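You operate a simulated robot arm through the tools that you are given. There is no shell and no other tool. Be economical: measure what you need, move in short steps, check, and stop when the job is done.

You are at the controls of a simulated robot arm. One attempt, no reset.

TASK
Tip the lot T235 pouch off the tilting shelf into the GOOD pocket.
Fine: lay it on the shelf and slide that pocket under the lip before tipping; the shelf ends level; the other pouches stay.

Only the result counts: the job must be done as asked and must still hold three seconds after the hand-in. Knocking over, shifting, dropping, spilling or breaking anything else fails it.

THE ROBOT
A 7-joint arm with a two-finger parallel gripper, fixed in place. Base frame: the origin is at the foot of the arm, x ahead of it, y to its left, z up. Readings come in m, degrees, newtons and seconds.
Its first joint turns from -66.0 to 66.0 degrees. Payload 2.4 kg.
Tool frame: the origin (TCP) lies between the finger pads and is the grasp point; the fingertips stand 0.03 m ahead of it; z points along the fingers, y is the line along which they close. The gripper opens to 0.094 m. The fingers are 0.028 m wide and 0.01 m thick; the gripper's body (0.05 by 0.096 m) begins 0.055 m behind the TCP.
Orientation is told as [roll, pitch, yaw] about the base's x, y, z axes, in that order, counted from this pose: with the fingers straight down and closing along the base's y, the tool's x points along the base's -x, its y along +y and its z along -z.

THE INTERFACE
- The arm moves only by the tool step_arm. Its argument "deltas" is a list of rows, each an object of numbers (a shift or turn left out is 0, a gripper value left out holds the last): "grip": the opening, from 0 (shut) to 1 (fully open); "x", "y", "z": the shift along the tool's x, y, z in m; "rx", "ry", "rz": the turn, a rotation vector about the tool's x, y, z in degrees. In form: [{"grip": .., "x": .., "y": .., "z": .., "rx": .., "ry": .., "rz": ..}, ...]. A call has 1 to 12 rows; each row shifts and turns the commanded pose from where the row before left it, along the tool's axes as they then stand. Each row takes 0.2 s and may step no farther than 0.05 m and 8.6 degrees from the row before; otherwise, or with a gripper value out of range, the whole call is refused. A pose out of reach is approached as far as the arm can. The call stops where the force on the tool passes 60 N (or 10 N more than at its start, if that is more) or the arm is blocked; 0.2 s more then pass. The fingers move at their own pace (about 0.153 m/s each) and stop on an object; they squeeze with about 39 N. The grip force told is the motor's: it shows also when the fingers shut on nothing. Time passes only in rows, and 0.2 s behind the last, so rows that do not move let the fingers close. The reply holds the time, the measured pose of the TCP, the force on the tool along the base axes, the opening and the grip force, in the units named above and with some noise, with the torque about the TCP (base axes, N m) and any sound that the robot's microphone picked up.
- Cameras (640 x 400 px; columns grow to the right, rows downward): "scene" is fixed at [0.0122, 0.4574, 1.4452]; the picture's right is [-0.93, -0.38, 0.00], its down [-0.21, 0.52, -0.83] and it looks along [0.31, -0.77, -0.56] (base axes); focal length 342 px, centre (320, 200). "wrist" rides on the gripper at [0.076, 0.014, -0.103] in the tool frame; the picture's right is [-0.18, 0.98, 0.00], its down [-0.75, -0.14, -0.64] and it looks along [-0.63, -0.12, 0.77] (tool axes); focal length 243 px, centre (320, 200).
- grab_frame(camera): a new picture of that camera. The clock stands still meanwhile.
- point_at(camera, pixels): for up to 12 pixels [column, row] of the newest picture of that camera ("zoom" is the newest enlarged one), the place [x, y, z] in the base frame of the surface seen there, good to about 0.003 m. The clock stands still meanwhile.
- enlarge(camera, box): a new picture of the part [left, top, right, bottom] of that camera's present view, enlarged. The clock stands still meanwhile.
- sign_off(): hands the job in; it is judged then, once.

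Go step by step. Measure first, check grasps and placings, and put right what went wrong. The budget is 80 turns and 46 pictures, counting those below and the enlarged ones. Unless the task says otherwise, let go and move clear before handing in, and close with one line.

The tools are called as a command line: name --argument value ..., lists and objects as JSON in quotes. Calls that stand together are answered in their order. step_arm: Moves the arm, as the interface text tells. Its arguments: {"type":"object","properties":{"deltas":{"type":"array","items":{"type":"object","properties":{"grip":{"type":"number"},"x":{"type":"number"},"y":{"type":"number"},"z":{"type":"number"},"rx":{"type":"number"},"ry":{"type":"number"},"rz":{"type":"number"}}}}},"required":["deltas"]} The other tools are called the same way: grab_frame (camera) takes a picture; point_at (camera, pixels) gives the place of the surface under pixels of a picture; enlarge (camera, box) takes an enlarged picture of a part of a camera's view; sign_off () hands the job in.

At the start:

```text
t: 0.0
position: [0.3553, -0.035, 1.1668]
orientation: [-0.1, 0.0, -0.1]
ft_force: [0.6, -0.7, -0.1]
ft_torque: [0.01, 0.01, -0.03]
width: 0.0938
grasp_force: 0.1
```

scene: 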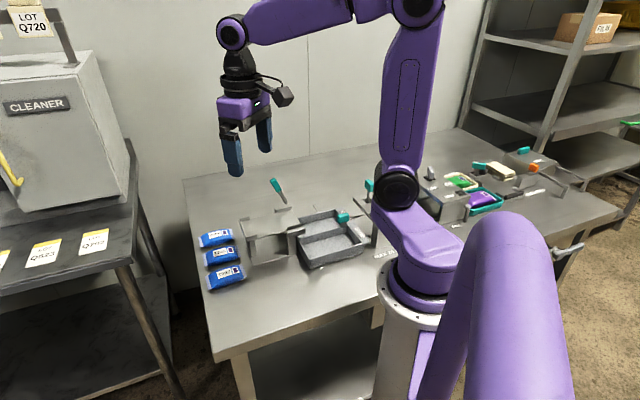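
wrist: 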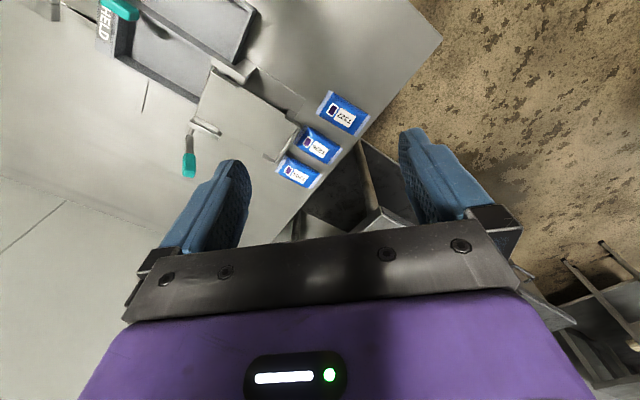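

The pictures show three blue pouches, a grey tilting shelf with a teal lever, and a tray with two pockets. I'll enlarge both views to read the labels.

enlarge --camera "scene" --box '[190, 170, 390, 295]'

enlarge --camera "wrist" --box '[80, 0, 400, 200]'

```text
3.20 times, centred on (290, 232) of scene
```

zoom: 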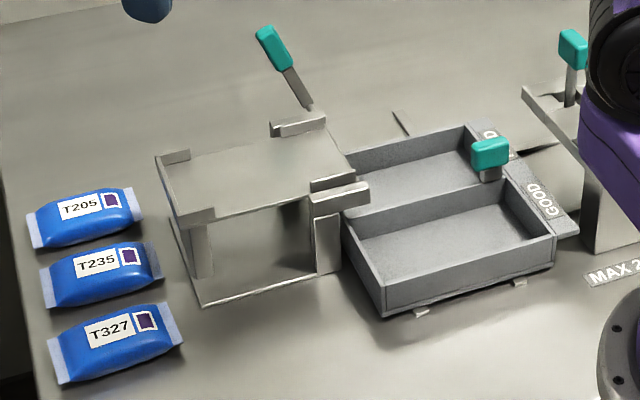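

```text
2.00 times, centred on (240, 100) of wrist
```

zoom: 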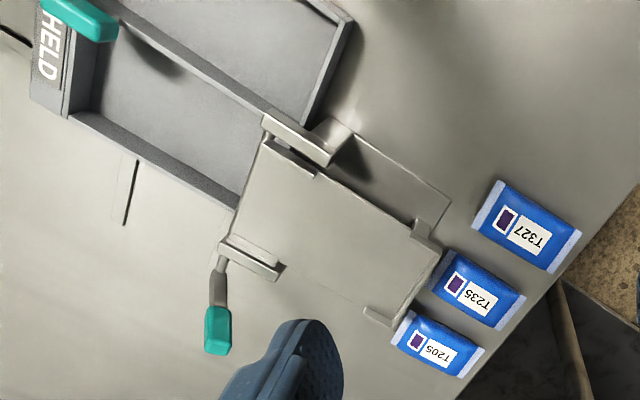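

The zooms show T235 is the middle pouch (zoom 480,290), with a GOOD/HELD tray beside the shelf. I'll measure the parts next.

point_at --camera "zoom" --pixels '[[480, 290], [447, 268], [516, 312], [245, 255], [390, 318], [425, 235], [300, 135], [218, 330], [222, 275], [80, 15], [150, 125], [340, 240]]'

point_at --camera "scene" --pixels '[[219, 251], [207, 257], [236, 248], [226, 278], [215, 237], [343, 217], [340, 209], [343, 224], [325, 226], [330, 243], [360, 233], [300, 230]]'

```text
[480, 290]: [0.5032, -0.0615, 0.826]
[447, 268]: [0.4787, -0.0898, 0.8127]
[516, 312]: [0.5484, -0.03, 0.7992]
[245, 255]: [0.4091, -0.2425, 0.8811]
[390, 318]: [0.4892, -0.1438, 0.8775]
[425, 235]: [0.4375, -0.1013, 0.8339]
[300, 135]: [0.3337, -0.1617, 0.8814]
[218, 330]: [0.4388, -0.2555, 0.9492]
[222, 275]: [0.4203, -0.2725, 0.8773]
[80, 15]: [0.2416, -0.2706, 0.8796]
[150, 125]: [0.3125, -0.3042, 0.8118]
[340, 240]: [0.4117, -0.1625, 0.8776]
```

```text
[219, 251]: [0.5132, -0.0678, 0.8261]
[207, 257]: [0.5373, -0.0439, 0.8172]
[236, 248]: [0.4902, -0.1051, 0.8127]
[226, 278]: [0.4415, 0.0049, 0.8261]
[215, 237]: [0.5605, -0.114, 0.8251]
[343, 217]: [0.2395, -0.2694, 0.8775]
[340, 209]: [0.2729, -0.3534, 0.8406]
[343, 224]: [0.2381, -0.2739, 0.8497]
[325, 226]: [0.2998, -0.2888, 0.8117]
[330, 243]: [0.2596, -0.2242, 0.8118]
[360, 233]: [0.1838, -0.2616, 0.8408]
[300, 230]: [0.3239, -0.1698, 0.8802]
```

The tray handle is at (0.24,-0.27), and the shelf deck is at z 0.878. I'll measure the table height, the tray edges and the shelf edges.

point_at --camera "scene" --pixels '[[215, 200], [270, 310], [312, 204], [319, 215], [240, 221], [257, 237], [299, 267], [254, 265], [310, 269], [365, 244], [336, 209], [297, 234]]'

point_at --camera "zoom" --pixels '[[140, 165], [125, 220], [240, 70], [180, 50], [250, 30], [345, 20], [75, 118], [225, 205], [250, 245], [265, 270], [300, 155], [318, 178]]'

```text
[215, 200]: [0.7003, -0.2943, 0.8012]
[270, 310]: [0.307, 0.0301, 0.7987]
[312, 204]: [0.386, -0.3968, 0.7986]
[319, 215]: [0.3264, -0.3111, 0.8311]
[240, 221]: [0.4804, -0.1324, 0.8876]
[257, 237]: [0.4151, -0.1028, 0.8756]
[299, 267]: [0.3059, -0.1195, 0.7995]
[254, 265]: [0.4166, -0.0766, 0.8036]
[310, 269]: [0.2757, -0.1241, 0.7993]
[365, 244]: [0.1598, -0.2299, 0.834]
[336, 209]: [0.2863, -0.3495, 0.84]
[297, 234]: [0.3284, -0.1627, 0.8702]
```

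```text
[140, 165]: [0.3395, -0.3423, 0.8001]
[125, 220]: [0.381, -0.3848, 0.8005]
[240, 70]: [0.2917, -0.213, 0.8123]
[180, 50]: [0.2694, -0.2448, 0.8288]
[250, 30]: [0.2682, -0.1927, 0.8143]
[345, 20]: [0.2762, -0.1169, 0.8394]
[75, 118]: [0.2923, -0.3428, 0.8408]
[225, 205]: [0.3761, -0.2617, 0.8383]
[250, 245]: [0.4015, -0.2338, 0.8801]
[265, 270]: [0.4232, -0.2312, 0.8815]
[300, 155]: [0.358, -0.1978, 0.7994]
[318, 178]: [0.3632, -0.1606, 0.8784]
```

The table is at z 0.80, and the tray slides along about (0.70,-0.71). HELD is at the lip now, so the tray has to shift about 0.085 that way. I'll turn the tool to yaw 45 and move over the shelf for a closer look.

step_arm --deltas '[{"rz": -7.5, "grip": 1}, {"rz": -7.5}, {"rz": -7.5}, {"rz": -7.5}, {"rz": -7.5}, {"rz": -7.5}, {"x": 0.0226, "y": -0.024, "z": 0.0234}, {"x": 0.0226, "y": -0.024, "z": 0.0234}, {"x": 0.0226, "y": -0.024, "z": 0.0234}, {"x": 0.0226, "y": -0.024, "z": 0.0234}, {"x": 0.0226, "y": -0.024, "z": 0.0234}]'

grab_frame --camera "wrist"

```text
t: 2.4
position: [0.3613, -0.2003, 1.0482]
orientation: [0.0, 0.0, 45.1]
ft_force: [0.0, 0.9, 0.1]
ft_torque: [0.01, -0.03, 0.04]
width: 0.0938
grasp_force: 0.0
```

```text
41 pictures are left
```

wrist: 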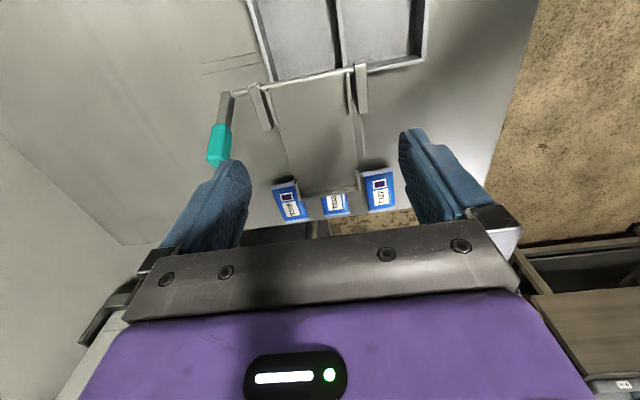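

enlarge --camera "wrist" --box '[190, 0, 450, 230]'

```text
1.74 times, centred on (320, 115) of wrist
```

zoom: 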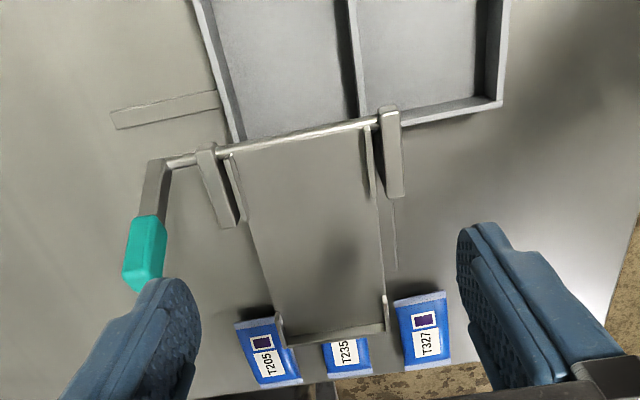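

The shelf hinges on a rod at the lip with the lever at its end, and it has short side guides and a back stop. I'll measure its features.

point_at --camera "zoom" --pixels '[[240, 155], [365, 135], [277, 338], [383, 328], [305, 240], [268, 145], [203, 155], [389, 112], [145, 235], [145, 275], [237, 135], [500, 103]]'

point_at --camera "zoom" --pixels '[[352, 115], [115, 120], [215, 97], [222, 190], [392, 190], [347, 348], [327, 350], [368, 350], [350, 373], [288, 376], [405, 355], [330, 337]]'

```text
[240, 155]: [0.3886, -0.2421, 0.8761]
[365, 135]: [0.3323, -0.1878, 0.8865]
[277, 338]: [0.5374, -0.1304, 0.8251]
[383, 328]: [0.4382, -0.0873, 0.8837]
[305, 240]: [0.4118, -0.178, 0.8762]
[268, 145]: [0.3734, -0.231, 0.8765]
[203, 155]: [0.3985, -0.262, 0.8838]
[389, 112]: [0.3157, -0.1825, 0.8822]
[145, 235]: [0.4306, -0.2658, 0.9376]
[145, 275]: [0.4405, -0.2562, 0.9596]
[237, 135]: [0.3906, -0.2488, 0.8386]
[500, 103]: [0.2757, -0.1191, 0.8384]
```

```text
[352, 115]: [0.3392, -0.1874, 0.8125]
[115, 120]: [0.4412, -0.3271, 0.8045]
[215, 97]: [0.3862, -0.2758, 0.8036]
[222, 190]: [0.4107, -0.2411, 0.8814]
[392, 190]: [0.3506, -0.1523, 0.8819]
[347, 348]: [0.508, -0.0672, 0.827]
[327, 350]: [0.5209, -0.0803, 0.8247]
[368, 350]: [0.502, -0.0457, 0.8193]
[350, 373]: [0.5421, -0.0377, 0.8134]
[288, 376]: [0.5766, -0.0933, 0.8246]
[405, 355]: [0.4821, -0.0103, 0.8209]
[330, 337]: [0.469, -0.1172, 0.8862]
```

The deck is centred at s≈0.407 (along the slide), while GOOD sits at s≈0.324, so the tray needs to move about +0.083. T235 already lines up with the shelf axis. Next I'll move above the tray handle and look.

step_arm --deltas '[{"x": 0.034, "y": 0.009, "z": 0.012}, {"x": 0.034, "y": 0.009, "z": 0.012}, {"x": 0.034, "y": 0.009, "z": 0.012}, {"x": 0.034, "y": 0.009, "z": 0.012}]'

grab_frame --camera "wrist"

enlarge --camera "scene" --box '[280, 180, 400, 280]'

```text
t: 3.4
position: [0.2374, -0.2725, 1.0024]
orientation: [0.0, 0.0, 45.1]
ft_force: [-0.2, 0.4, 0.6]
ft_torque: [0.03, -0.04, 0.0]
width: 0.0941
grasp_force: 0.0
```

```text
39 pictures are left
```

wrist: 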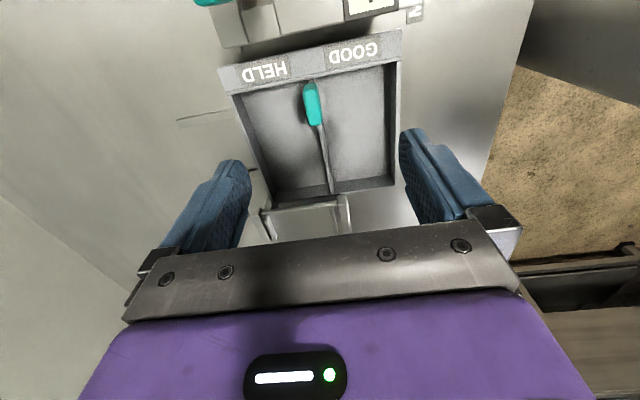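

```text
4.00 times, centred on (340, 230) of scene
```

zoom: 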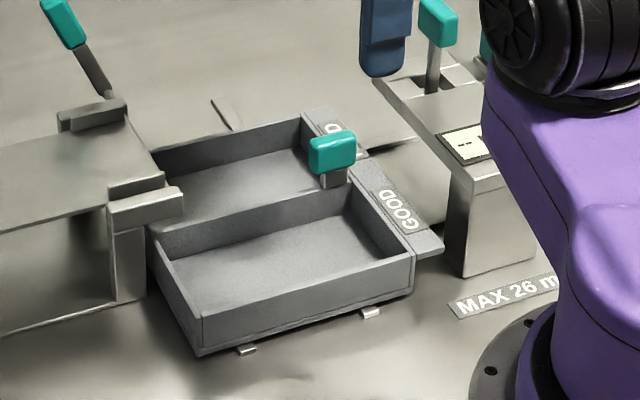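

The handle is a slim teal block elongated across the slide (wrist 313,105). I'll measure it and the neighbouring station.

point_at --camera "wrist" --pixels '[[308, 87], [315, 122], [306, 105], [319, 105], [312, 100], [397, 35], [222, 75], [235, 30], [270, 30], [370, 5], [205, 2], [332, 190]]'

point_at --camera "zoom" --pixels '[[312, 150], [353, 145], [330, 135], [332, 180], [410, 110], [480, 185], [435, 20], [470, 150], [385, 85], [440, 245], [500, 300], [465, 85]]'

```text
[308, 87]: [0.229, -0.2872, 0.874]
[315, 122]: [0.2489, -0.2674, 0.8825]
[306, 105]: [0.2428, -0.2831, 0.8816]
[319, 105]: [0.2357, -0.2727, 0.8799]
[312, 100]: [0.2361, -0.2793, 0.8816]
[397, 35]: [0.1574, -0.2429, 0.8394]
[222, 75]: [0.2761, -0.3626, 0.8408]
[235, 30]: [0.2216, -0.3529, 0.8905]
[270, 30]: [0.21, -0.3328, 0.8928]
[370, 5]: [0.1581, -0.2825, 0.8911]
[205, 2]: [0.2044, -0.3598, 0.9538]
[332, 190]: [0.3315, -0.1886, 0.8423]
```

```text
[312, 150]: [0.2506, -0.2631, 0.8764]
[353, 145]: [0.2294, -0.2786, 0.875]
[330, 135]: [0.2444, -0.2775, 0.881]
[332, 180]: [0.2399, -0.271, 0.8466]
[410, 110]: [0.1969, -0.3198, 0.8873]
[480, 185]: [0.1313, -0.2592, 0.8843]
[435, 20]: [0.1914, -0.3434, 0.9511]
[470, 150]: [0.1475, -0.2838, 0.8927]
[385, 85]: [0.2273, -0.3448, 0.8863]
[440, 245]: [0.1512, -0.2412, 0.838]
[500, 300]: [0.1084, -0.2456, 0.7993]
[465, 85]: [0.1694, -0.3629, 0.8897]
```

The handle centre is about (0.241,-0.276), 0.03 long across the slide and topping out at 0.881. A neighbouring lever at (0.20,-0.35,0.955) sits where the wrist camera would pass, so I'll turn to yaw -45. That grips the handle along its length with the camera on the clear side.

step_arm --deltas '[{"rz": 7.5, "grip": 0.65}, {"rz": 7.5}, {"rz": 7.5}, {"rz": 7.5}, {"rz": 7.5}, {"rz": 7.5}, {"rz": 7.5}, {"rz": 7.5}, {"rz": 7.5}, {"rz": 7.5}, {"rz": 7.5}, {"rz": 7.5}]'

step_arm --deltas '[{"x": -0.0054, "z": 0.02}, {"z": 0.025}, {"z": 0}]'

grab_frame --camera "wrist"

```text
t: 6.0
position: [0.2381, -0.2705, 1.001]
orientation: [0.0, 0.0, -45.1]
ft_force: [-0.8, -0.1, -0.9]
ft_torque: [-0.04, 0.02, 0.01]
width: 0.061
grasp_force: 0.0
```

```text
t: 6.8
position: [0.2435, -0.275, 0.9573]
orientation: [0.0, 0.0, -45.0]
ft_force: [0.4, -0.5, -0.3]
ft_torque: [0.0, 0.04, -0.02]
width: 0.061
grasp_force: 0.1
```

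```text
37 pictures are left
```

wrist: 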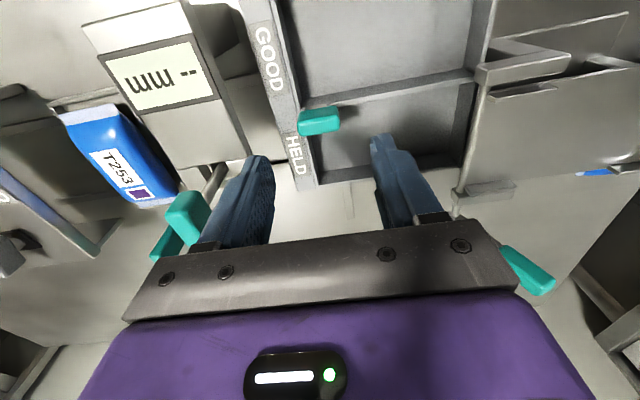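

The neighbouring teal lever appears at (185,215), beside the left finger. I'll measure it before sliding past.

point_at --camera "wrist" --pixels '[[185, 215], [204, 210], [170, 215], [190, 195], [165, 242], [300, 120], [338, 120], [318, 118], [195, 232], [217, 175]]'

```text
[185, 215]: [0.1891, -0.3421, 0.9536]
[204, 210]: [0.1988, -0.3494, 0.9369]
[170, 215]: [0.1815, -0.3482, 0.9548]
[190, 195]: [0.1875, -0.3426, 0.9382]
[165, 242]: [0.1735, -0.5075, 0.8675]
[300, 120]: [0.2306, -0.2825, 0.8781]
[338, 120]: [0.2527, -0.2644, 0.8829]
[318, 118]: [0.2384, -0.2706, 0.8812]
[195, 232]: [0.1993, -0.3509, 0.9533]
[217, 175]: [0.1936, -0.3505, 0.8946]
```

The lever's nearest face is at w≈0.107 and my body edge will be at about 0.073, so it clears. I'll lower over the handle and grip.

step_arm --deltas '[{"z": 0.025}, {"z": 0.025}, {"z": 0.015}, {"grip": 0.2}, {"grip": 0.2}, {"grip": 0.2}]'

grab_frame --camera "wrist"

```text
t: 8.2
position: [0.2423, -0.2758, 0.8912]
orientation: [0.0, 0.2, -44.9]
ft_force: [-6.1, -4.7, -7.5]
ft_torque: [-0.25, 0.04, 0.0]
width: 0.0337
grasp_force: 44.8
```

```text
36 pictures are left
```

wrist: 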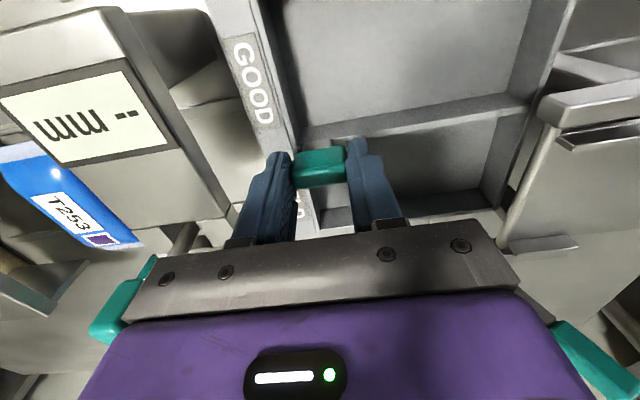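

The handle is gripped at 0.0337. I'll slide along +u (tool -x) in small steps.

step_arm --deltas '[{"x": -0.01}, {"x": -0.015}, {"x": -0.015}]'

```text
t: 9.0
position: [0.2697, -0.3039, 0.8904]
orientation: [0.0, 0.1, -44.9]
ft_force: [-2.6, -0.5, -8.5]
ft_torque: [-0.29, -0.34, -0.28]
width: 0.0337
grasp_force: 44.8
```

step_arm --deltas '[{"x": -0.015}, {"x": -0.015}, {"x": -0.01}, {}]'

grab_frame --camera "scene"

enlarge --camera "scene" --box '[230, 170, 390, 280]'

```text
t: 10.0
position: [0.2984, -0.3314, 0.8909]
orientation: [0.1, 0.2, -45.0]
ft_force: [-12.1, -10.2, -9.1]
ft_torque: [0.75, 1.2, 0.27]
width: 0.0335
grasp_force: 44.2
```

```text
35 pictures are left
```

scene: 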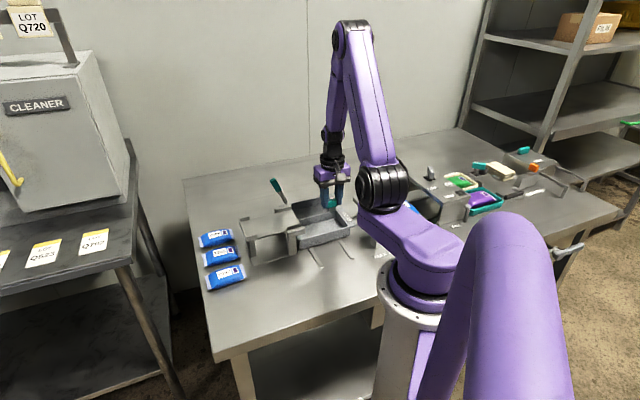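

```text
3.64 times, centred on (310, 225) of scene
```

zoom: 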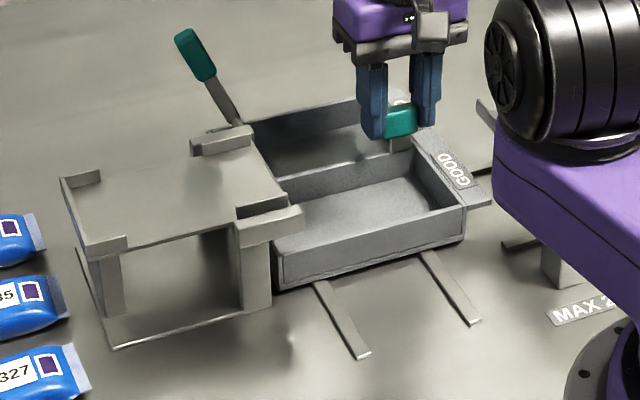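

The tray moved about 0.079, with GOOD now in front of the lip. I'll measure its alignment with the deck.

point_at --camera "zoom" --pixels '[[282, 256], [464, 208], [376, 235], [258, 175], [345, 163], [270, 212], [380, 158], [330, 210], [395, 155]]'

```text
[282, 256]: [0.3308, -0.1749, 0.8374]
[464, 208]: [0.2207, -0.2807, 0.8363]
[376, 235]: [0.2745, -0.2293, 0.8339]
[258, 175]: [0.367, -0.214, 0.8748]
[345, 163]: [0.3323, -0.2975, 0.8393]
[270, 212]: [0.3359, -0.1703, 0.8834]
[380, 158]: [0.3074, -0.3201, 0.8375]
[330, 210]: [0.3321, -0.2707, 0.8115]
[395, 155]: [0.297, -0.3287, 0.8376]
```

The GOOD interior spans s≈0.36–0.441, centred 0.401 against the deck's 0.407. I'll nudge 5 mm more.

step_arm --deltas '[{"x": -0.003}, {"x": -0.002}, {}]'

```text
t: 10.8
position: [0.3012, -0.3348, 0.8915]
orientation: [0.0, 0.0, -45.1]
ft_force: [-18.9, -17.4, -11.7]
ft_torque: [0.44, 1.19, 0.12]
width: 0.0338
grasp_force: 45.3
```

The tray is aligned. Next I'll open and lift straight up.

step_arm --deltas '[{"grip": 0.6}, {"grip": 0.6}, {"z": -0.03}, {"z": -0.04}, {"z": -0.04}, {"z": -0.04}, {"z": -0.04}]'

```text
t: 12.4
position: [0.3046, -0.3353, 1.0826]
orientation: [-0.1, 0.0, -45.0]
ft_force: [0.1, 0.5, -0.2]
ft_torque: [-0.01, 0.03, -0.01]
width: 0.0562
grasp_force: 0.0
```

I'll rotate to yaw 45 and go above T235.

step_arm --deltas '[{"rz": -7.5, "grip": 0.9}, {"rz": -7.5}, {"rz": -7.5}, {"rz": -7.5}, {"rz": -7.5}, {"rz": -7.5}, {"rz": -7.5}, {"rz": -7.5}, {"rz": -7.5}, {"rz": -7.5}, {"rz": -7.5}, {"rz": -7.5}]'

step_arm --deltas '[{"x": -0.0371, "y": 0.0052, "z": 0.009}, {"x": -0.0371, "y": 0.0052, "z": 0.009}, {"x": -0.0371, "y": 0.0052, "z": 0.009}, {"x": -0.0371, "y": 0.0052, "z": 0.009}, {"x": -0.0371, "y": 0.0052, "z": 0.009}, {"x": -0.0371, "y": 0.0052, "z": 0.009}, {"x": -0.0371, "y": 0.0052, "z": 0.009}, {"x": -0.0371, "y": 0.0052, "z": 0.009}, {"x": -0.0371, "y": 0.0052, "z": 0.009}, {}]'

grab_frame --camera "wrist"

enlarge --camera "scene" --box '[190, 215, 270, 300]'

```text
t: 15.0
position: [0.3022, -0.3335, 1.0825]
orientation: [-0.1, 0.0, 45.2]
ft_force: [-0.5, 0.3, 0.3]
ft_torque: [0.01, 0.01, -0.03]
width: 0.0846
grasp_force: 0.1
```

```text
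t: 17.2
position: [0.5068, -0.0646, 1.0007]
orientation: [-0.1, 0.0, 45.0]
ft_force: [-0.6, -0.3, 0.1]
ft_torque: [0.0, -0.03, 0.03]
width: 0.0845
grasp_force: 0.1
```

```text
33 pictures are left
```

wrist: 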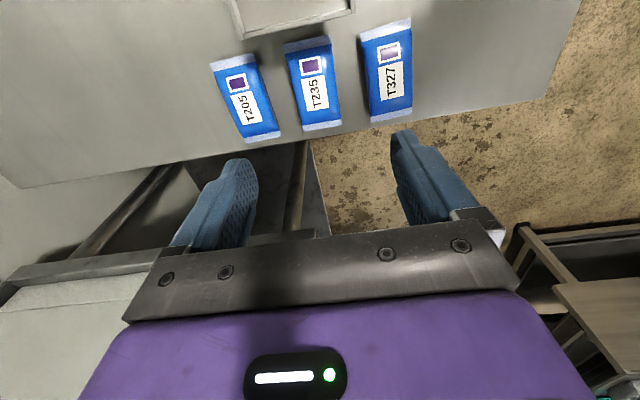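

```text
4.71 times, centred on (230, 258) of scene
```

zoom: 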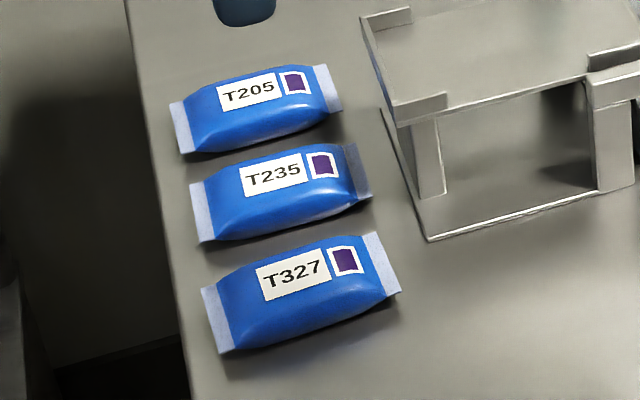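

Enlarging the wrist view will let me measure the pouch edges and gaps.

enlarge --camera "wrist" --box '[200, 10, 430, 150]'

```text
2.78 times, centred on (315, 80) of wrist
```

zoom: 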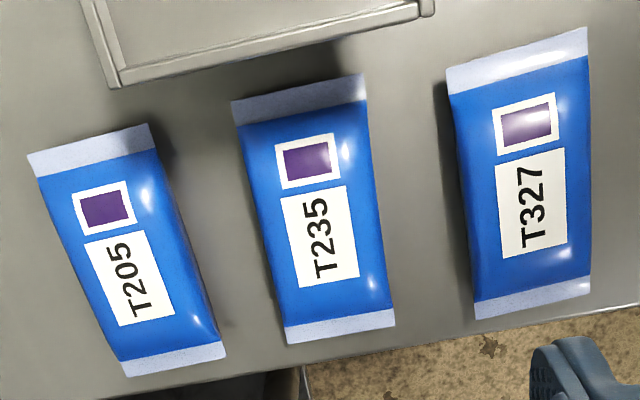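

point_at --camera "zoom" --pixels '[[238, 102], [362, 80], [288, 335], [392, 318], [264, 220], [381, 205], [200, 240], [462, 195], [150, 130], [222, 348], [450, 72], [480, 310]]'

point_at --camera "zoom" --pixels '[[248, 150], [278, 285], [371, 140], [388, 270], [225, 210], [415, 200], [186, 190], [212, 300], [455, 130], [468, 250], [318, 210], [325, 160]]'

```text
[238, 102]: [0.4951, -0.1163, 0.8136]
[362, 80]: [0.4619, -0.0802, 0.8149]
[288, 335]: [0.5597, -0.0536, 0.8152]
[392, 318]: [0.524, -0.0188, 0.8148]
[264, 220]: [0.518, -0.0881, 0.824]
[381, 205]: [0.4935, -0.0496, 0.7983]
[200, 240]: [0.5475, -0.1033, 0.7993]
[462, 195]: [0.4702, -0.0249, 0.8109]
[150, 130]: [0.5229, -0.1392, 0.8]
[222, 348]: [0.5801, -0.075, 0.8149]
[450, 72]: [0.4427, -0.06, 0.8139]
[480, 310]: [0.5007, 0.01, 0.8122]
```

```text
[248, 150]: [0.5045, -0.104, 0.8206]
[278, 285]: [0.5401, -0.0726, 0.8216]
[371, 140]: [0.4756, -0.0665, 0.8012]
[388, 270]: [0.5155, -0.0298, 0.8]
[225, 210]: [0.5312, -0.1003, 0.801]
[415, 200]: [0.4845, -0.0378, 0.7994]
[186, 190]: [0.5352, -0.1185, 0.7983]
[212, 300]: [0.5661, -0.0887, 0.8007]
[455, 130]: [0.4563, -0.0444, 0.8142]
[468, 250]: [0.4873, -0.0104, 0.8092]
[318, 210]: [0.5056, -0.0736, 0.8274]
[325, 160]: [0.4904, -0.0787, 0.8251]
```

T235 spans s 0.3835–0.433 and w -0.269 to -0.3575, with gaps of about 0.028 either side. I'll set the opening to 0.064 and centre at s=0.408, then descend with the tips to z≈0.806.

step_arm --deltas '[{"y": -0.0043, "z": 0.02, "grip": 0.68}, {"z": 0.03}, {"z": 0.03}, {"z": 0.03}, {}]'

grab_frame --camera "wrist"

```text
t: 18.4
position: [0.5078, -0.0682, 0.8915]
orientation: [0.1, -0.1, 45.0]
ft_force: [0.2, 0.4, 0.1]
ft_torque: [0.01, 0.0, 0.01]
width: 0.0636
grasp_force: 0.0
```

```text
30 pictures are left
```

wrist: 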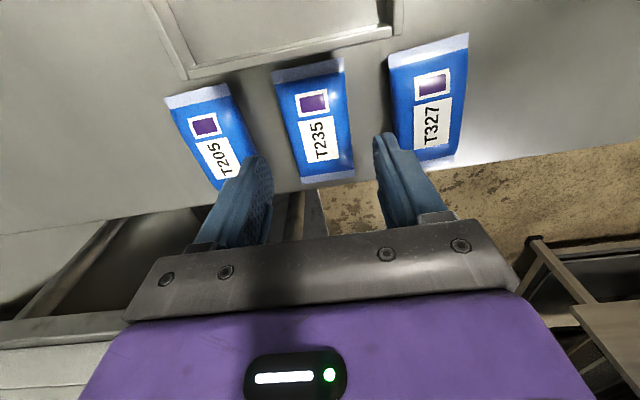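

The alignment reading is s=0.407, which matches. I'll descend most of the way and check.

step_arm --deltas '[{"z": 0.02}, {"z": 0.015}, {}]'

grab_frame --camera "wrist"

```text
t: 19.2
position: [0.5098, -0.0695, 0.8553]
orientation: [0.0, -0.1, 45.0]
ft_force: [0.9, 0.3, -0.7]
ft_torque: [0.03, -0.02, 0.02]
width: 0.064
grasp_force: 0.1
```

```text
29 pictures are left
```

wrist: 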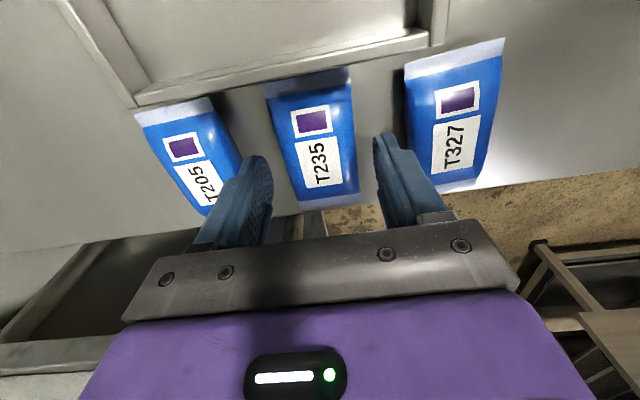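

The fingers straddle T235 with clearance to both neighbours. I'll descend 2 cm and close.

step_arm --deltas '[{"z": 0.01}, {"z": 0.009}, {"grip": 0.4}, {}, {}]'

grab_frame --camera "wrist"

```text
t: 20.4
position: [0.5091, -0.0689, 0.8379]
orientation: [0.0, 0.0, 45.0]
ft_force: [-0.9, -0.4, 1.4]
ft_torque: [-0.02, -0.04, 0.0]
width: 0.049
grasp_force: 39.1
```

```text
28 pictures are left
```

wrist: 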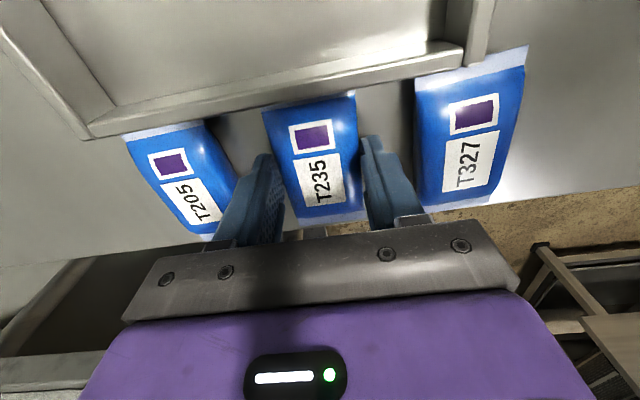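

T235 is gripped at 0.049. I'll lift straight up 0.12 and verify.

step_arm --deltas '[{"z": -0.015}, {"z": -0.025}, {"z": -0.04}, {"z": -0.04}, {}]'

grab_frame --camera "wrist"

```text
t: 21.6
position: [0.5059, -0.0674, 0.9574]
orientation: [0.0, 0.0, 44.9]
ft_force: [-0.7, 0.2, -0.5]
ft_torque: [-0.01, -0.04, -0.02]
width: 0.0488
grasp_force: 39.4
```

```text
27 pictures are left
```

wrist: 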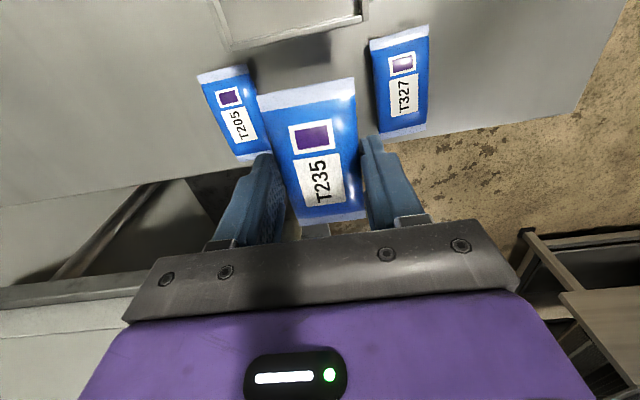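

The pouch is held and the neighbours didn't move. I'll carry it 0.13 along the shelf axis to over the deck.

step_arm --deltas '[{"x": 0.026, "y": -0.002}, {"x": 0.026}, {"x": 0.026}, {"x": 0.026}, {"x": 0.026}, {}]'

enlarge --camera "scene" --box '[190, 160, 350, 280]'

grab_frame --camera "wrist"

```text
t: 23.0
position: [0.4171, -0.1621, 0.9563]
orientation: [0.1, 0.0, 45.1]
ft_force: [0.2, -0.5, 0.0]
ft_torque: [0.01, 0.01, 0.0]
width: 0.049
grasp_force: 39.2
```

```text
3.33 times, centred on (270, 220) of scene
```

zoom: 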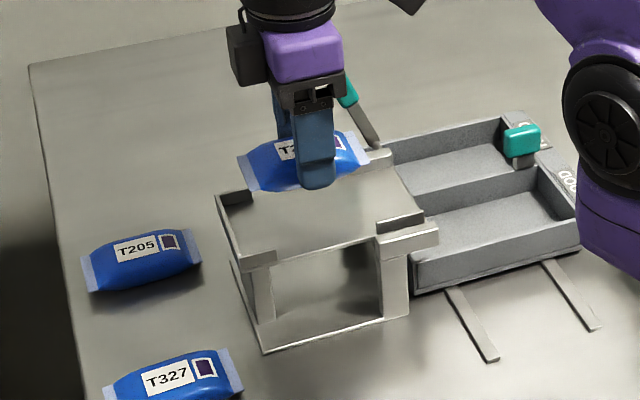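

```text
25 pictures are left
```

wrist: 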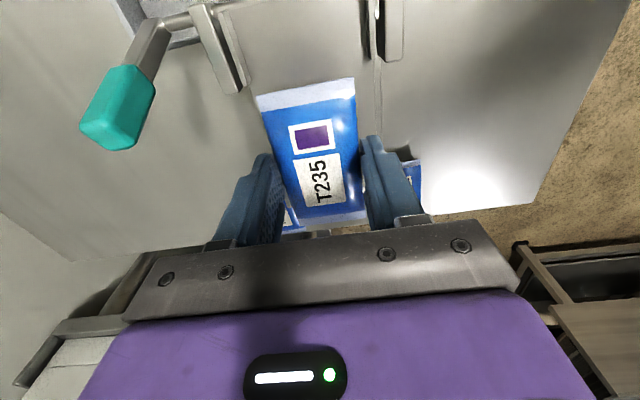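

The pouch is over the deck at s=0.4095, w=-0.180. I'll lower 0.040 onto it.

step_arm --deltas '[{"y": 0.002, "z": 0.02}, {"z": 0.012}, {"z": 0.005}, {"z": 0.003}, {}]'

```text
t: 24.2
position: [0.4178, -0.1598, 0.9177]
orientation: [0.0, 0.0, 45.1]
ft_force: [0.1, -0.1, -0.7]
ft_torque: [0.0, 0.0, -0.01]
width: 0.0487
grasp_force: 39.9
```

step_arm --deltas '[{"z": 0.002}, {"z": 0.001}, {}]'

enlarge --camera "scene" --box '[220, 190, 320, 265]'

```text
t: 25.0
position: [0.4169, -0.1597, 0.914]
orientation: [0.0, 0.0, 45.0]
ft_force: [0.7, 0.2, -0.9]
ft_torque: [-0.02, 0.0, -0.01]
width: 0.0488
grasp_force: 39.0
```

```text
5.33 times, centred on (270, 228) of scene
```

zoom: 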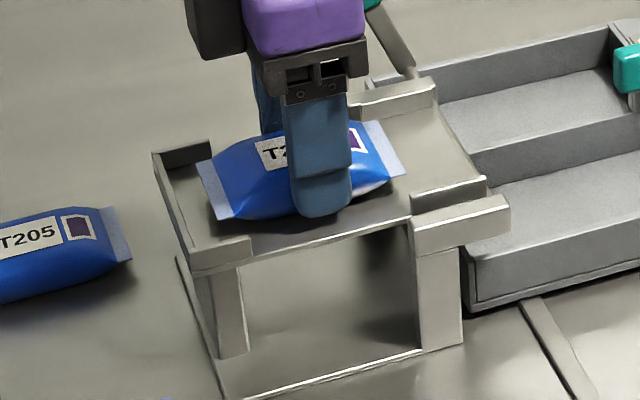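

The pouch is practically on the deck. I'll lower 1 mm more, open a little and lift.

step_arm --deltas '[{"z": 0.001}, {"grip": 0.6}, {}, {"z": -0.02}, {"z": -0.04}, {"z": -0.04}]'

enlarge --camera "scene" --box '[190, 160, 350, 280]'

grab_frame --camera "wrist"

```text
t: 26.4
position: [0.4168, -0.1594, 1.0137]
orientation: [0.0, 0.0, 45.0]
ft_force: [0.1, -0.2, 0.4]
ft_torque: [-0.03, 0.03, 0.02]
width: 0.0564
grasp_force: 0.0
```

```text
3.33 times, centred on (270, 220) of scene
```

zoom: 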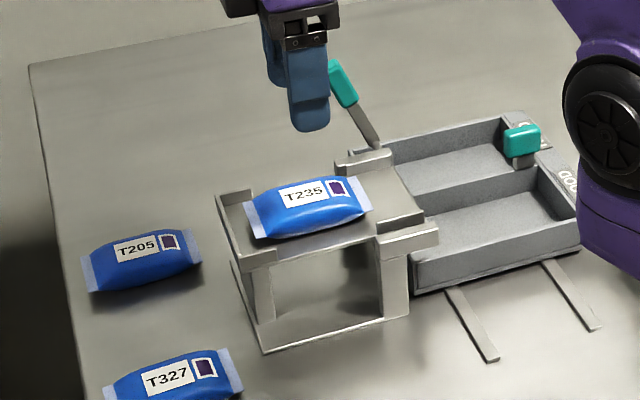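

```text
22 pictures are left
```

wrist: 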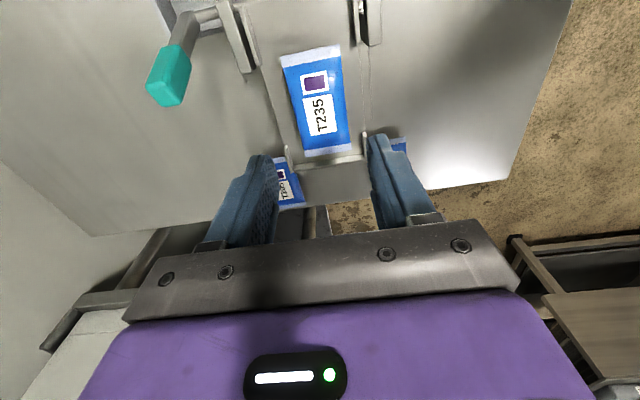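

T235 rests flat on the deck inside the side rails, and the deck is level. I'll measure the tilt lever and its rod closely.

enlarge --camera "wrist" --box '[130, 0, 290, 120]'

enlarge --camera "scene" --box '[255, 165, 325, 220]'

```text
3.33 times, centred on (210, 60) of wrist
```

zoom: 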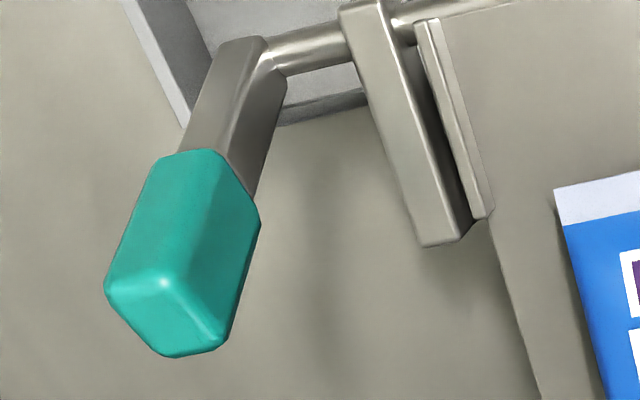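

```text
7.27 times, centred on (290, 192) of scene
```

zoom: 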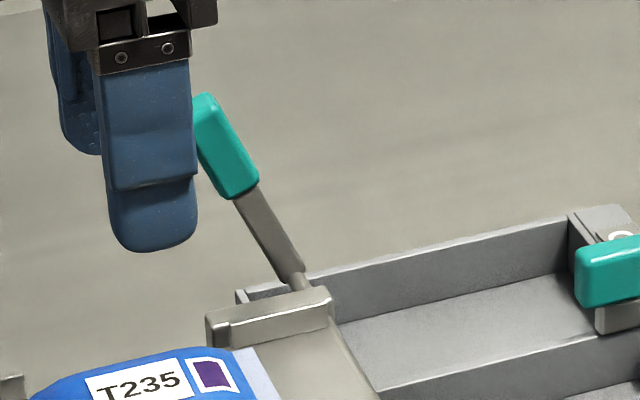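

point_at --camera "zoom" --pixels '[[205, 98], [245, 190], [230, 148], [215, 150], [248, 165], [302, 285], [265, 230], [285, 260]]'

point_at --camera "wrist" --pixels '[[163, 85], [166, 105], [171, 66], [208, 16], [188, 70], [150, 80], [181, 30], [152, 70], [178, 95]]'

```text
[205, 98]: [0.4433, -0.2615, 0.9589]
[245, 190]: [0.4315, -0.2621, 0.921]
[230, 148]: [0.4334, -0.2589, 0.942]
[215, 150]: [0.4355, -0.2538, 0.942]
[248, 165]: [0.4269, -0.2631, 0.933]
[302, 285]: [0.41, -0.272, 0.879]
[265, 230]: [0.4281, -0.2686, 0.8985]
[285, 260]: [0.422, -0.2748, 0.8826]
```

```text
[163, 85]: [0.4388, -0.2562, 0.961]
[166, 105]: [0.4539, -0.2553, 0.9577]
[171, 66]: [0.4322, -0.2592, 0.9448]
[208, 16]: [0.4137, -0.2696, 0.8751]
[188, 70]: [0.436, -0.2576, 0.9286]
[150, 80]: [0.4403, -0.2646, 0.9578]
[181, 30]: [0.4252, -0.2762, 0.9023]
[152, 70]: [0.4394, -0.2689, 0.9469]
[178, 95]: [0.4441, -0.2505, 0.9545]
```

The pivot rod is at w≈-0.102, z≈0.875. The handle is at s≈0.495 with its top at w≈-0.131, z 0.96, leaning back 19°. I'll turn to yaw -45 so the fingers straddle the handle in the tilt direction and can push it both ways.

step_arm --deltas '[{"rz": 7.5, "z": -0.02, "grip": 0.65}, {"rz": 7.5}, {"rz": 7.5}, {"rz": 7.5}, {"rz": 7.5}, {"rz": 7.5}, {"rz": 7.5}, {"rz": 7.5}, {"rz": 7.5}, {"rz": 7.5}, {"rz": 7.5}, {"rz": 7.5}]'

step_arm --deltas '[{"x": -0.029, "y": -0.0188}, {"x": -0.029, "y": -0.0188}, {"x": -0.029, "y": -0.0188}, {}]'

grab_frame --camera "wrist"

```text
t: 29.0
position: [0.4164, -0.1612, 1.0327]
orientation: [-0.1, 0.0, -45.1]
ft_force: [-0.8, -0.7, 0.3]
ft_torque: [0.0, 0.02, -0.02]
width: 0.061
grasp_force: 0.1
```

```text
t: 30.0
position: [0.4364, -0.2638, 1.0326]
orientation: [-0.1, 0.0, -45.0]
ft_force: [0.3, -0.1, -0.4]
ft_torque: [-0.02, -0.02, 0.02]
width: 0.061
grasp_force: 0.0
```

```text
19 pictures are left
```

wrist: 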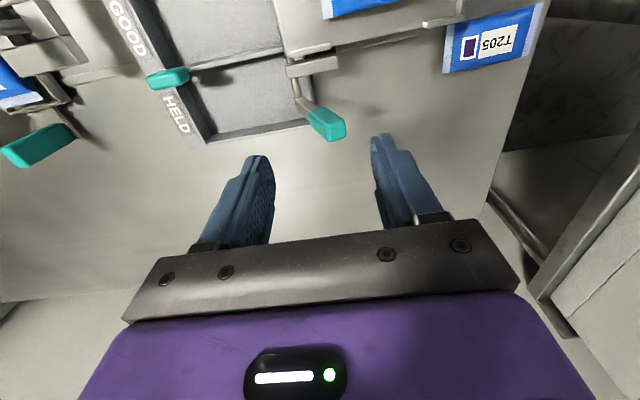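

The handle sits between the fingers (325,125). I'll descend 0.085.

step_arm --deltas '[{"z": 0.02, "y": 0.002}, {"z": 0.02}, {"z": 0.025}, {"z": 0.02}, {}]'

grab_frame --camera "wrist"

```text
t: 31.2
position: [0.4389, -0.262, 0.9462]
orientation: [-0.1, 0.0, -45.0]
ft_force: [0.6, 0.5, -0.2]
ft_torque: [0.01, 0.0, -0.03]
width: 0.061
grasp_force: 0.0
```

```text
18 pictures are left
```

wrist: 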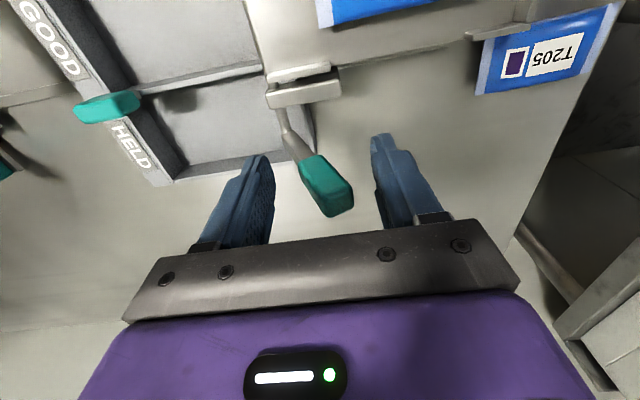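

The handle is straddled. I'll narrow the opening to about 0.04 and begin pushing the lever toward the tray (tool -y).

step_arm --deltas '[{"grip": 0.43}, {"y": -0.01}, {"y": -0.01}, {"y": -0.01}, {}]'

enlarge --camera "scene" --box '[210, 160, 350, 265]'

```text
t: 32.4
position: [0.4167, -0.2813, 0.9469]
orientation: [0.1, 0.0, -45.0]
ft_force: [2.6, 1.8, 1.3]
ft_torque: [-0.07, 0.01, 0.03]
width: 0.0424
grasp_force: 2.2
```

```text
3.81 times, centred on (280, 212) of scene
```

zoom: 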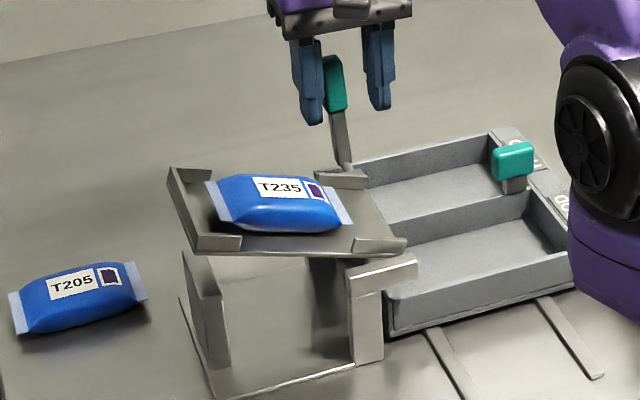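

The shelf is tipping smoothly, with about 3 N of resistance. I'll continue.

step_arm --deltas '[{"y": -0.008}, {"y": -0.008}, {"y": -0.008}, {}]'

enlarge --camera "scene" --box '[210, 160, 350, 265]'

```text
t: 33.4
position: [0.4006, -0.2975, 0.9465]
orientation: [0.0, 0.1, -44.9]
ft_force: [5.0, 1.6, -0.7]
ft_torque: [0.01, -0.13, -0.07]
width: 0.0434
grasp_force: 2.7
```

```text
3.81 times, centred on (280, 212) of scene
```

zoom: 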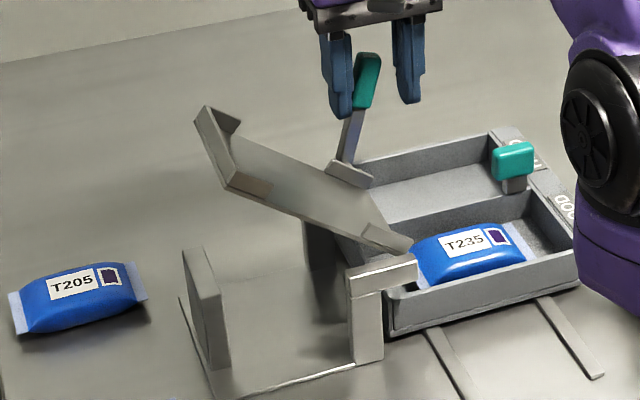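

T235 slid into the GOOD pocket. I'll bring the lever back slowly so the shelf returns to level.

step_arm --deltas '[{"y": 0.008}, {"y": 0.008}, {"y": 0.008}, {"y": 0.008}, {"y": 0.008}, {"y": 0.008}, {"y": 0.006}, {}]'

enlarge --camera "scene" --box '[210, 160, 350, 265]'

```text
t: 35.2
position: [0.438, -0.2598, 0.9474]
orientation: [-0.1, 0.0, -44.9]
ft_force: [-0.1, -1.0, -0.3]
ft_torque: [-0.03, 0.03, -0.01]
width: 0.0415
grasp_force: 0.5
```

```text
3.81 times, centred on (280, 212) of scene
```

zoom: 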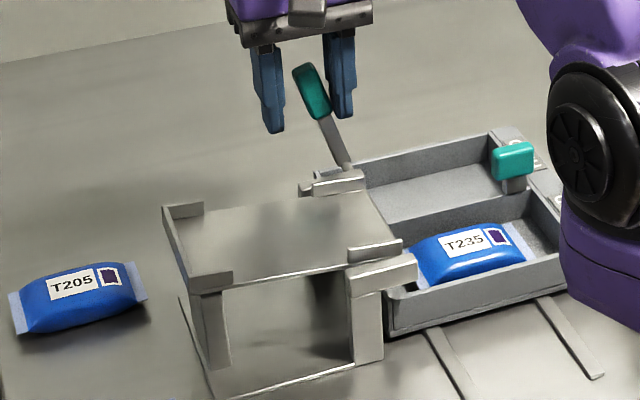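

The shelf looks level again. I'll measure the deck height at both ends and check where the pouch lies.

point_at --camera "zoom" --pixels '[[370, 215], [345, 240], [270, 235], [215, 225], [230, 260], [440, 265], [515, 245], [465, 240], [425, 280], [325, 200]]'

```text
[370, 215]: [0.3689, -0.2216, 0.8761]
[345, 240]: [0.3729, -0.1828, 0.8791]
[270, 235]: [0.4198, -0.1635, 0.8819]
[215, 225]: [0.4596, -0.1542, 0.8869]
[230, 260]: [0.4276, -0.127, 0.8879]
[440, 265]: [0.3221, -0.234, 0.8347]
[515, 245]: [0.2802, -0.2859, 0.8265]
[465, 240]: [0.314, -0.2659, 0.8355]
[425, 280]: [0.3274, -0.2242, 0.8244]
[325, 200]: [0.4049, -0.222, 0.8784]
```

The deck still rises about 1 cm toward the back (0.876 to 0.887), so it's roughly 5° off level. I'll push the lever back further.

step_arm --deltas '[{"y": 0.003}, {"y": 0.003}, {"y": 0.003}, {}]'

enlarge --camera "scene" --box '[210, 160, 350, 265]'

point_at --camera "zoom" --pixels '[[370, 215], [345, 240], [270, 235], [215, 225], [230, 260], [200, 240], [325, 200]]'

```text
t: 36.2
position: [0.4451, -0.255, 0.9471]
orientation: [-0.2, 0.1, -45.0]
ft_force: [-10.1, -7.7, -5.1]
ft_torque: [-0.1, 0.25, -0.08]
width: 0.0471
grasp_force: 5.8
```

```text
3.81 times, centred on (280, 212) of scene
```

zoom: 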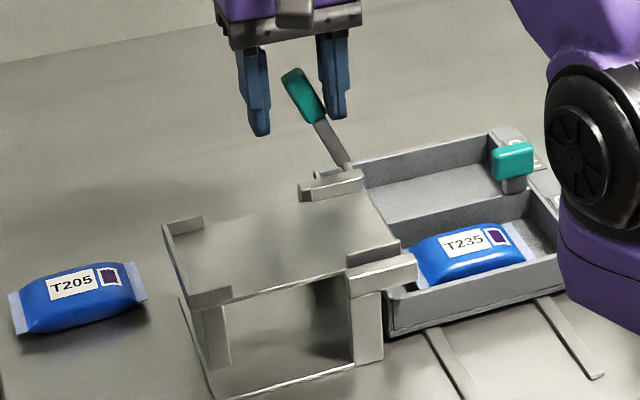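

```text
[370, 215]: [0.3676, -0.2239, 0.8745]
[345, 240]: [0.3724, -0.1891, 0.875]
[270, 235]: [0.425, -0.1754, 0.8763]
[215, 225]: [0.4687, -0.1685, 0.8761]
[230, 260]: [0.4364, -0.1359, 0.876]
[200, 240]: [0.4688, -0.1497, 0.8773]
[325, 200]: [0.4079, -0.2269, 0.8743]
```

The deck is level (0.8745–0.877) and against its stop, with about 13 N on the tool. I'll ease off, open and rise straight up.

step_arm --deltas '[{"y": -0.003}, {"grip": 0.65}, {}, {"z": -0.03}, {"z": -0.04}, {"z": -0.04}, {"z": -0.04}, {}]'

grab_frame --camera "scene"

enlarge --camera "scene" --box '[190, 160, 370, 295]'

point_at --camera "zoom" --pixels '[[260, 205], [230, 205], [245, 235], [330, 190], [310, 215]]'

```text
t: 38.0
position: [0.4468, -0.2569, 1.0962]
orientation: [0.1, 0.0, -45.0]
ft_force: [0.2, 0.4, -0.6]
ft_torque: [-0.04, 0.0, 0.0]
width: 0.061
grasp_force: 0.0
```

```text
13 pictures are left
```

scene: 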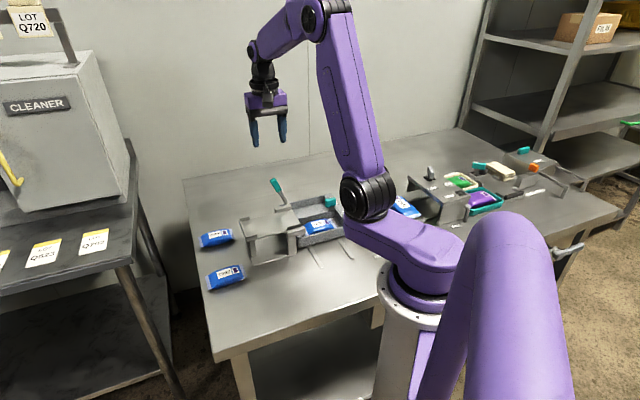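

```text
2.96 times, centred on (280, 228) of scene
```

zoom: 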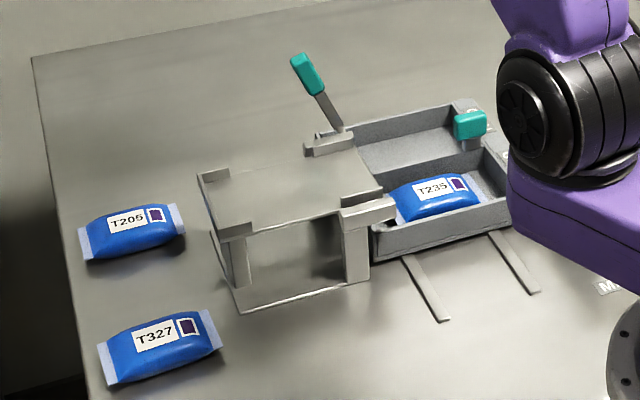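

```text
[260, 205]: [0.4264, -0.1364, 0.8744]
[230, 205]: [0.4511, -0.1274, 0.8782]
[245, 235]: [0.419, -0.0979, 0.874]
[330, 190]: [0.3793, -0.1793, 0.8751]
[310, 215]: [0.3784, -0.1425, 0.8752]
```

The deck is level at 0.874–0.878 with the lever released. T235 lies flat in GOOD, T205 and T327 haven't moved, and the arm is clear, so I'll hand in.

sign_off

```text
The job is handed in.
```

I tipped the lot T235 pouch off the shelf into the GOOD pocket. The shelf is back level, pouches T205 and T327 were not moved, and the arm is clear.
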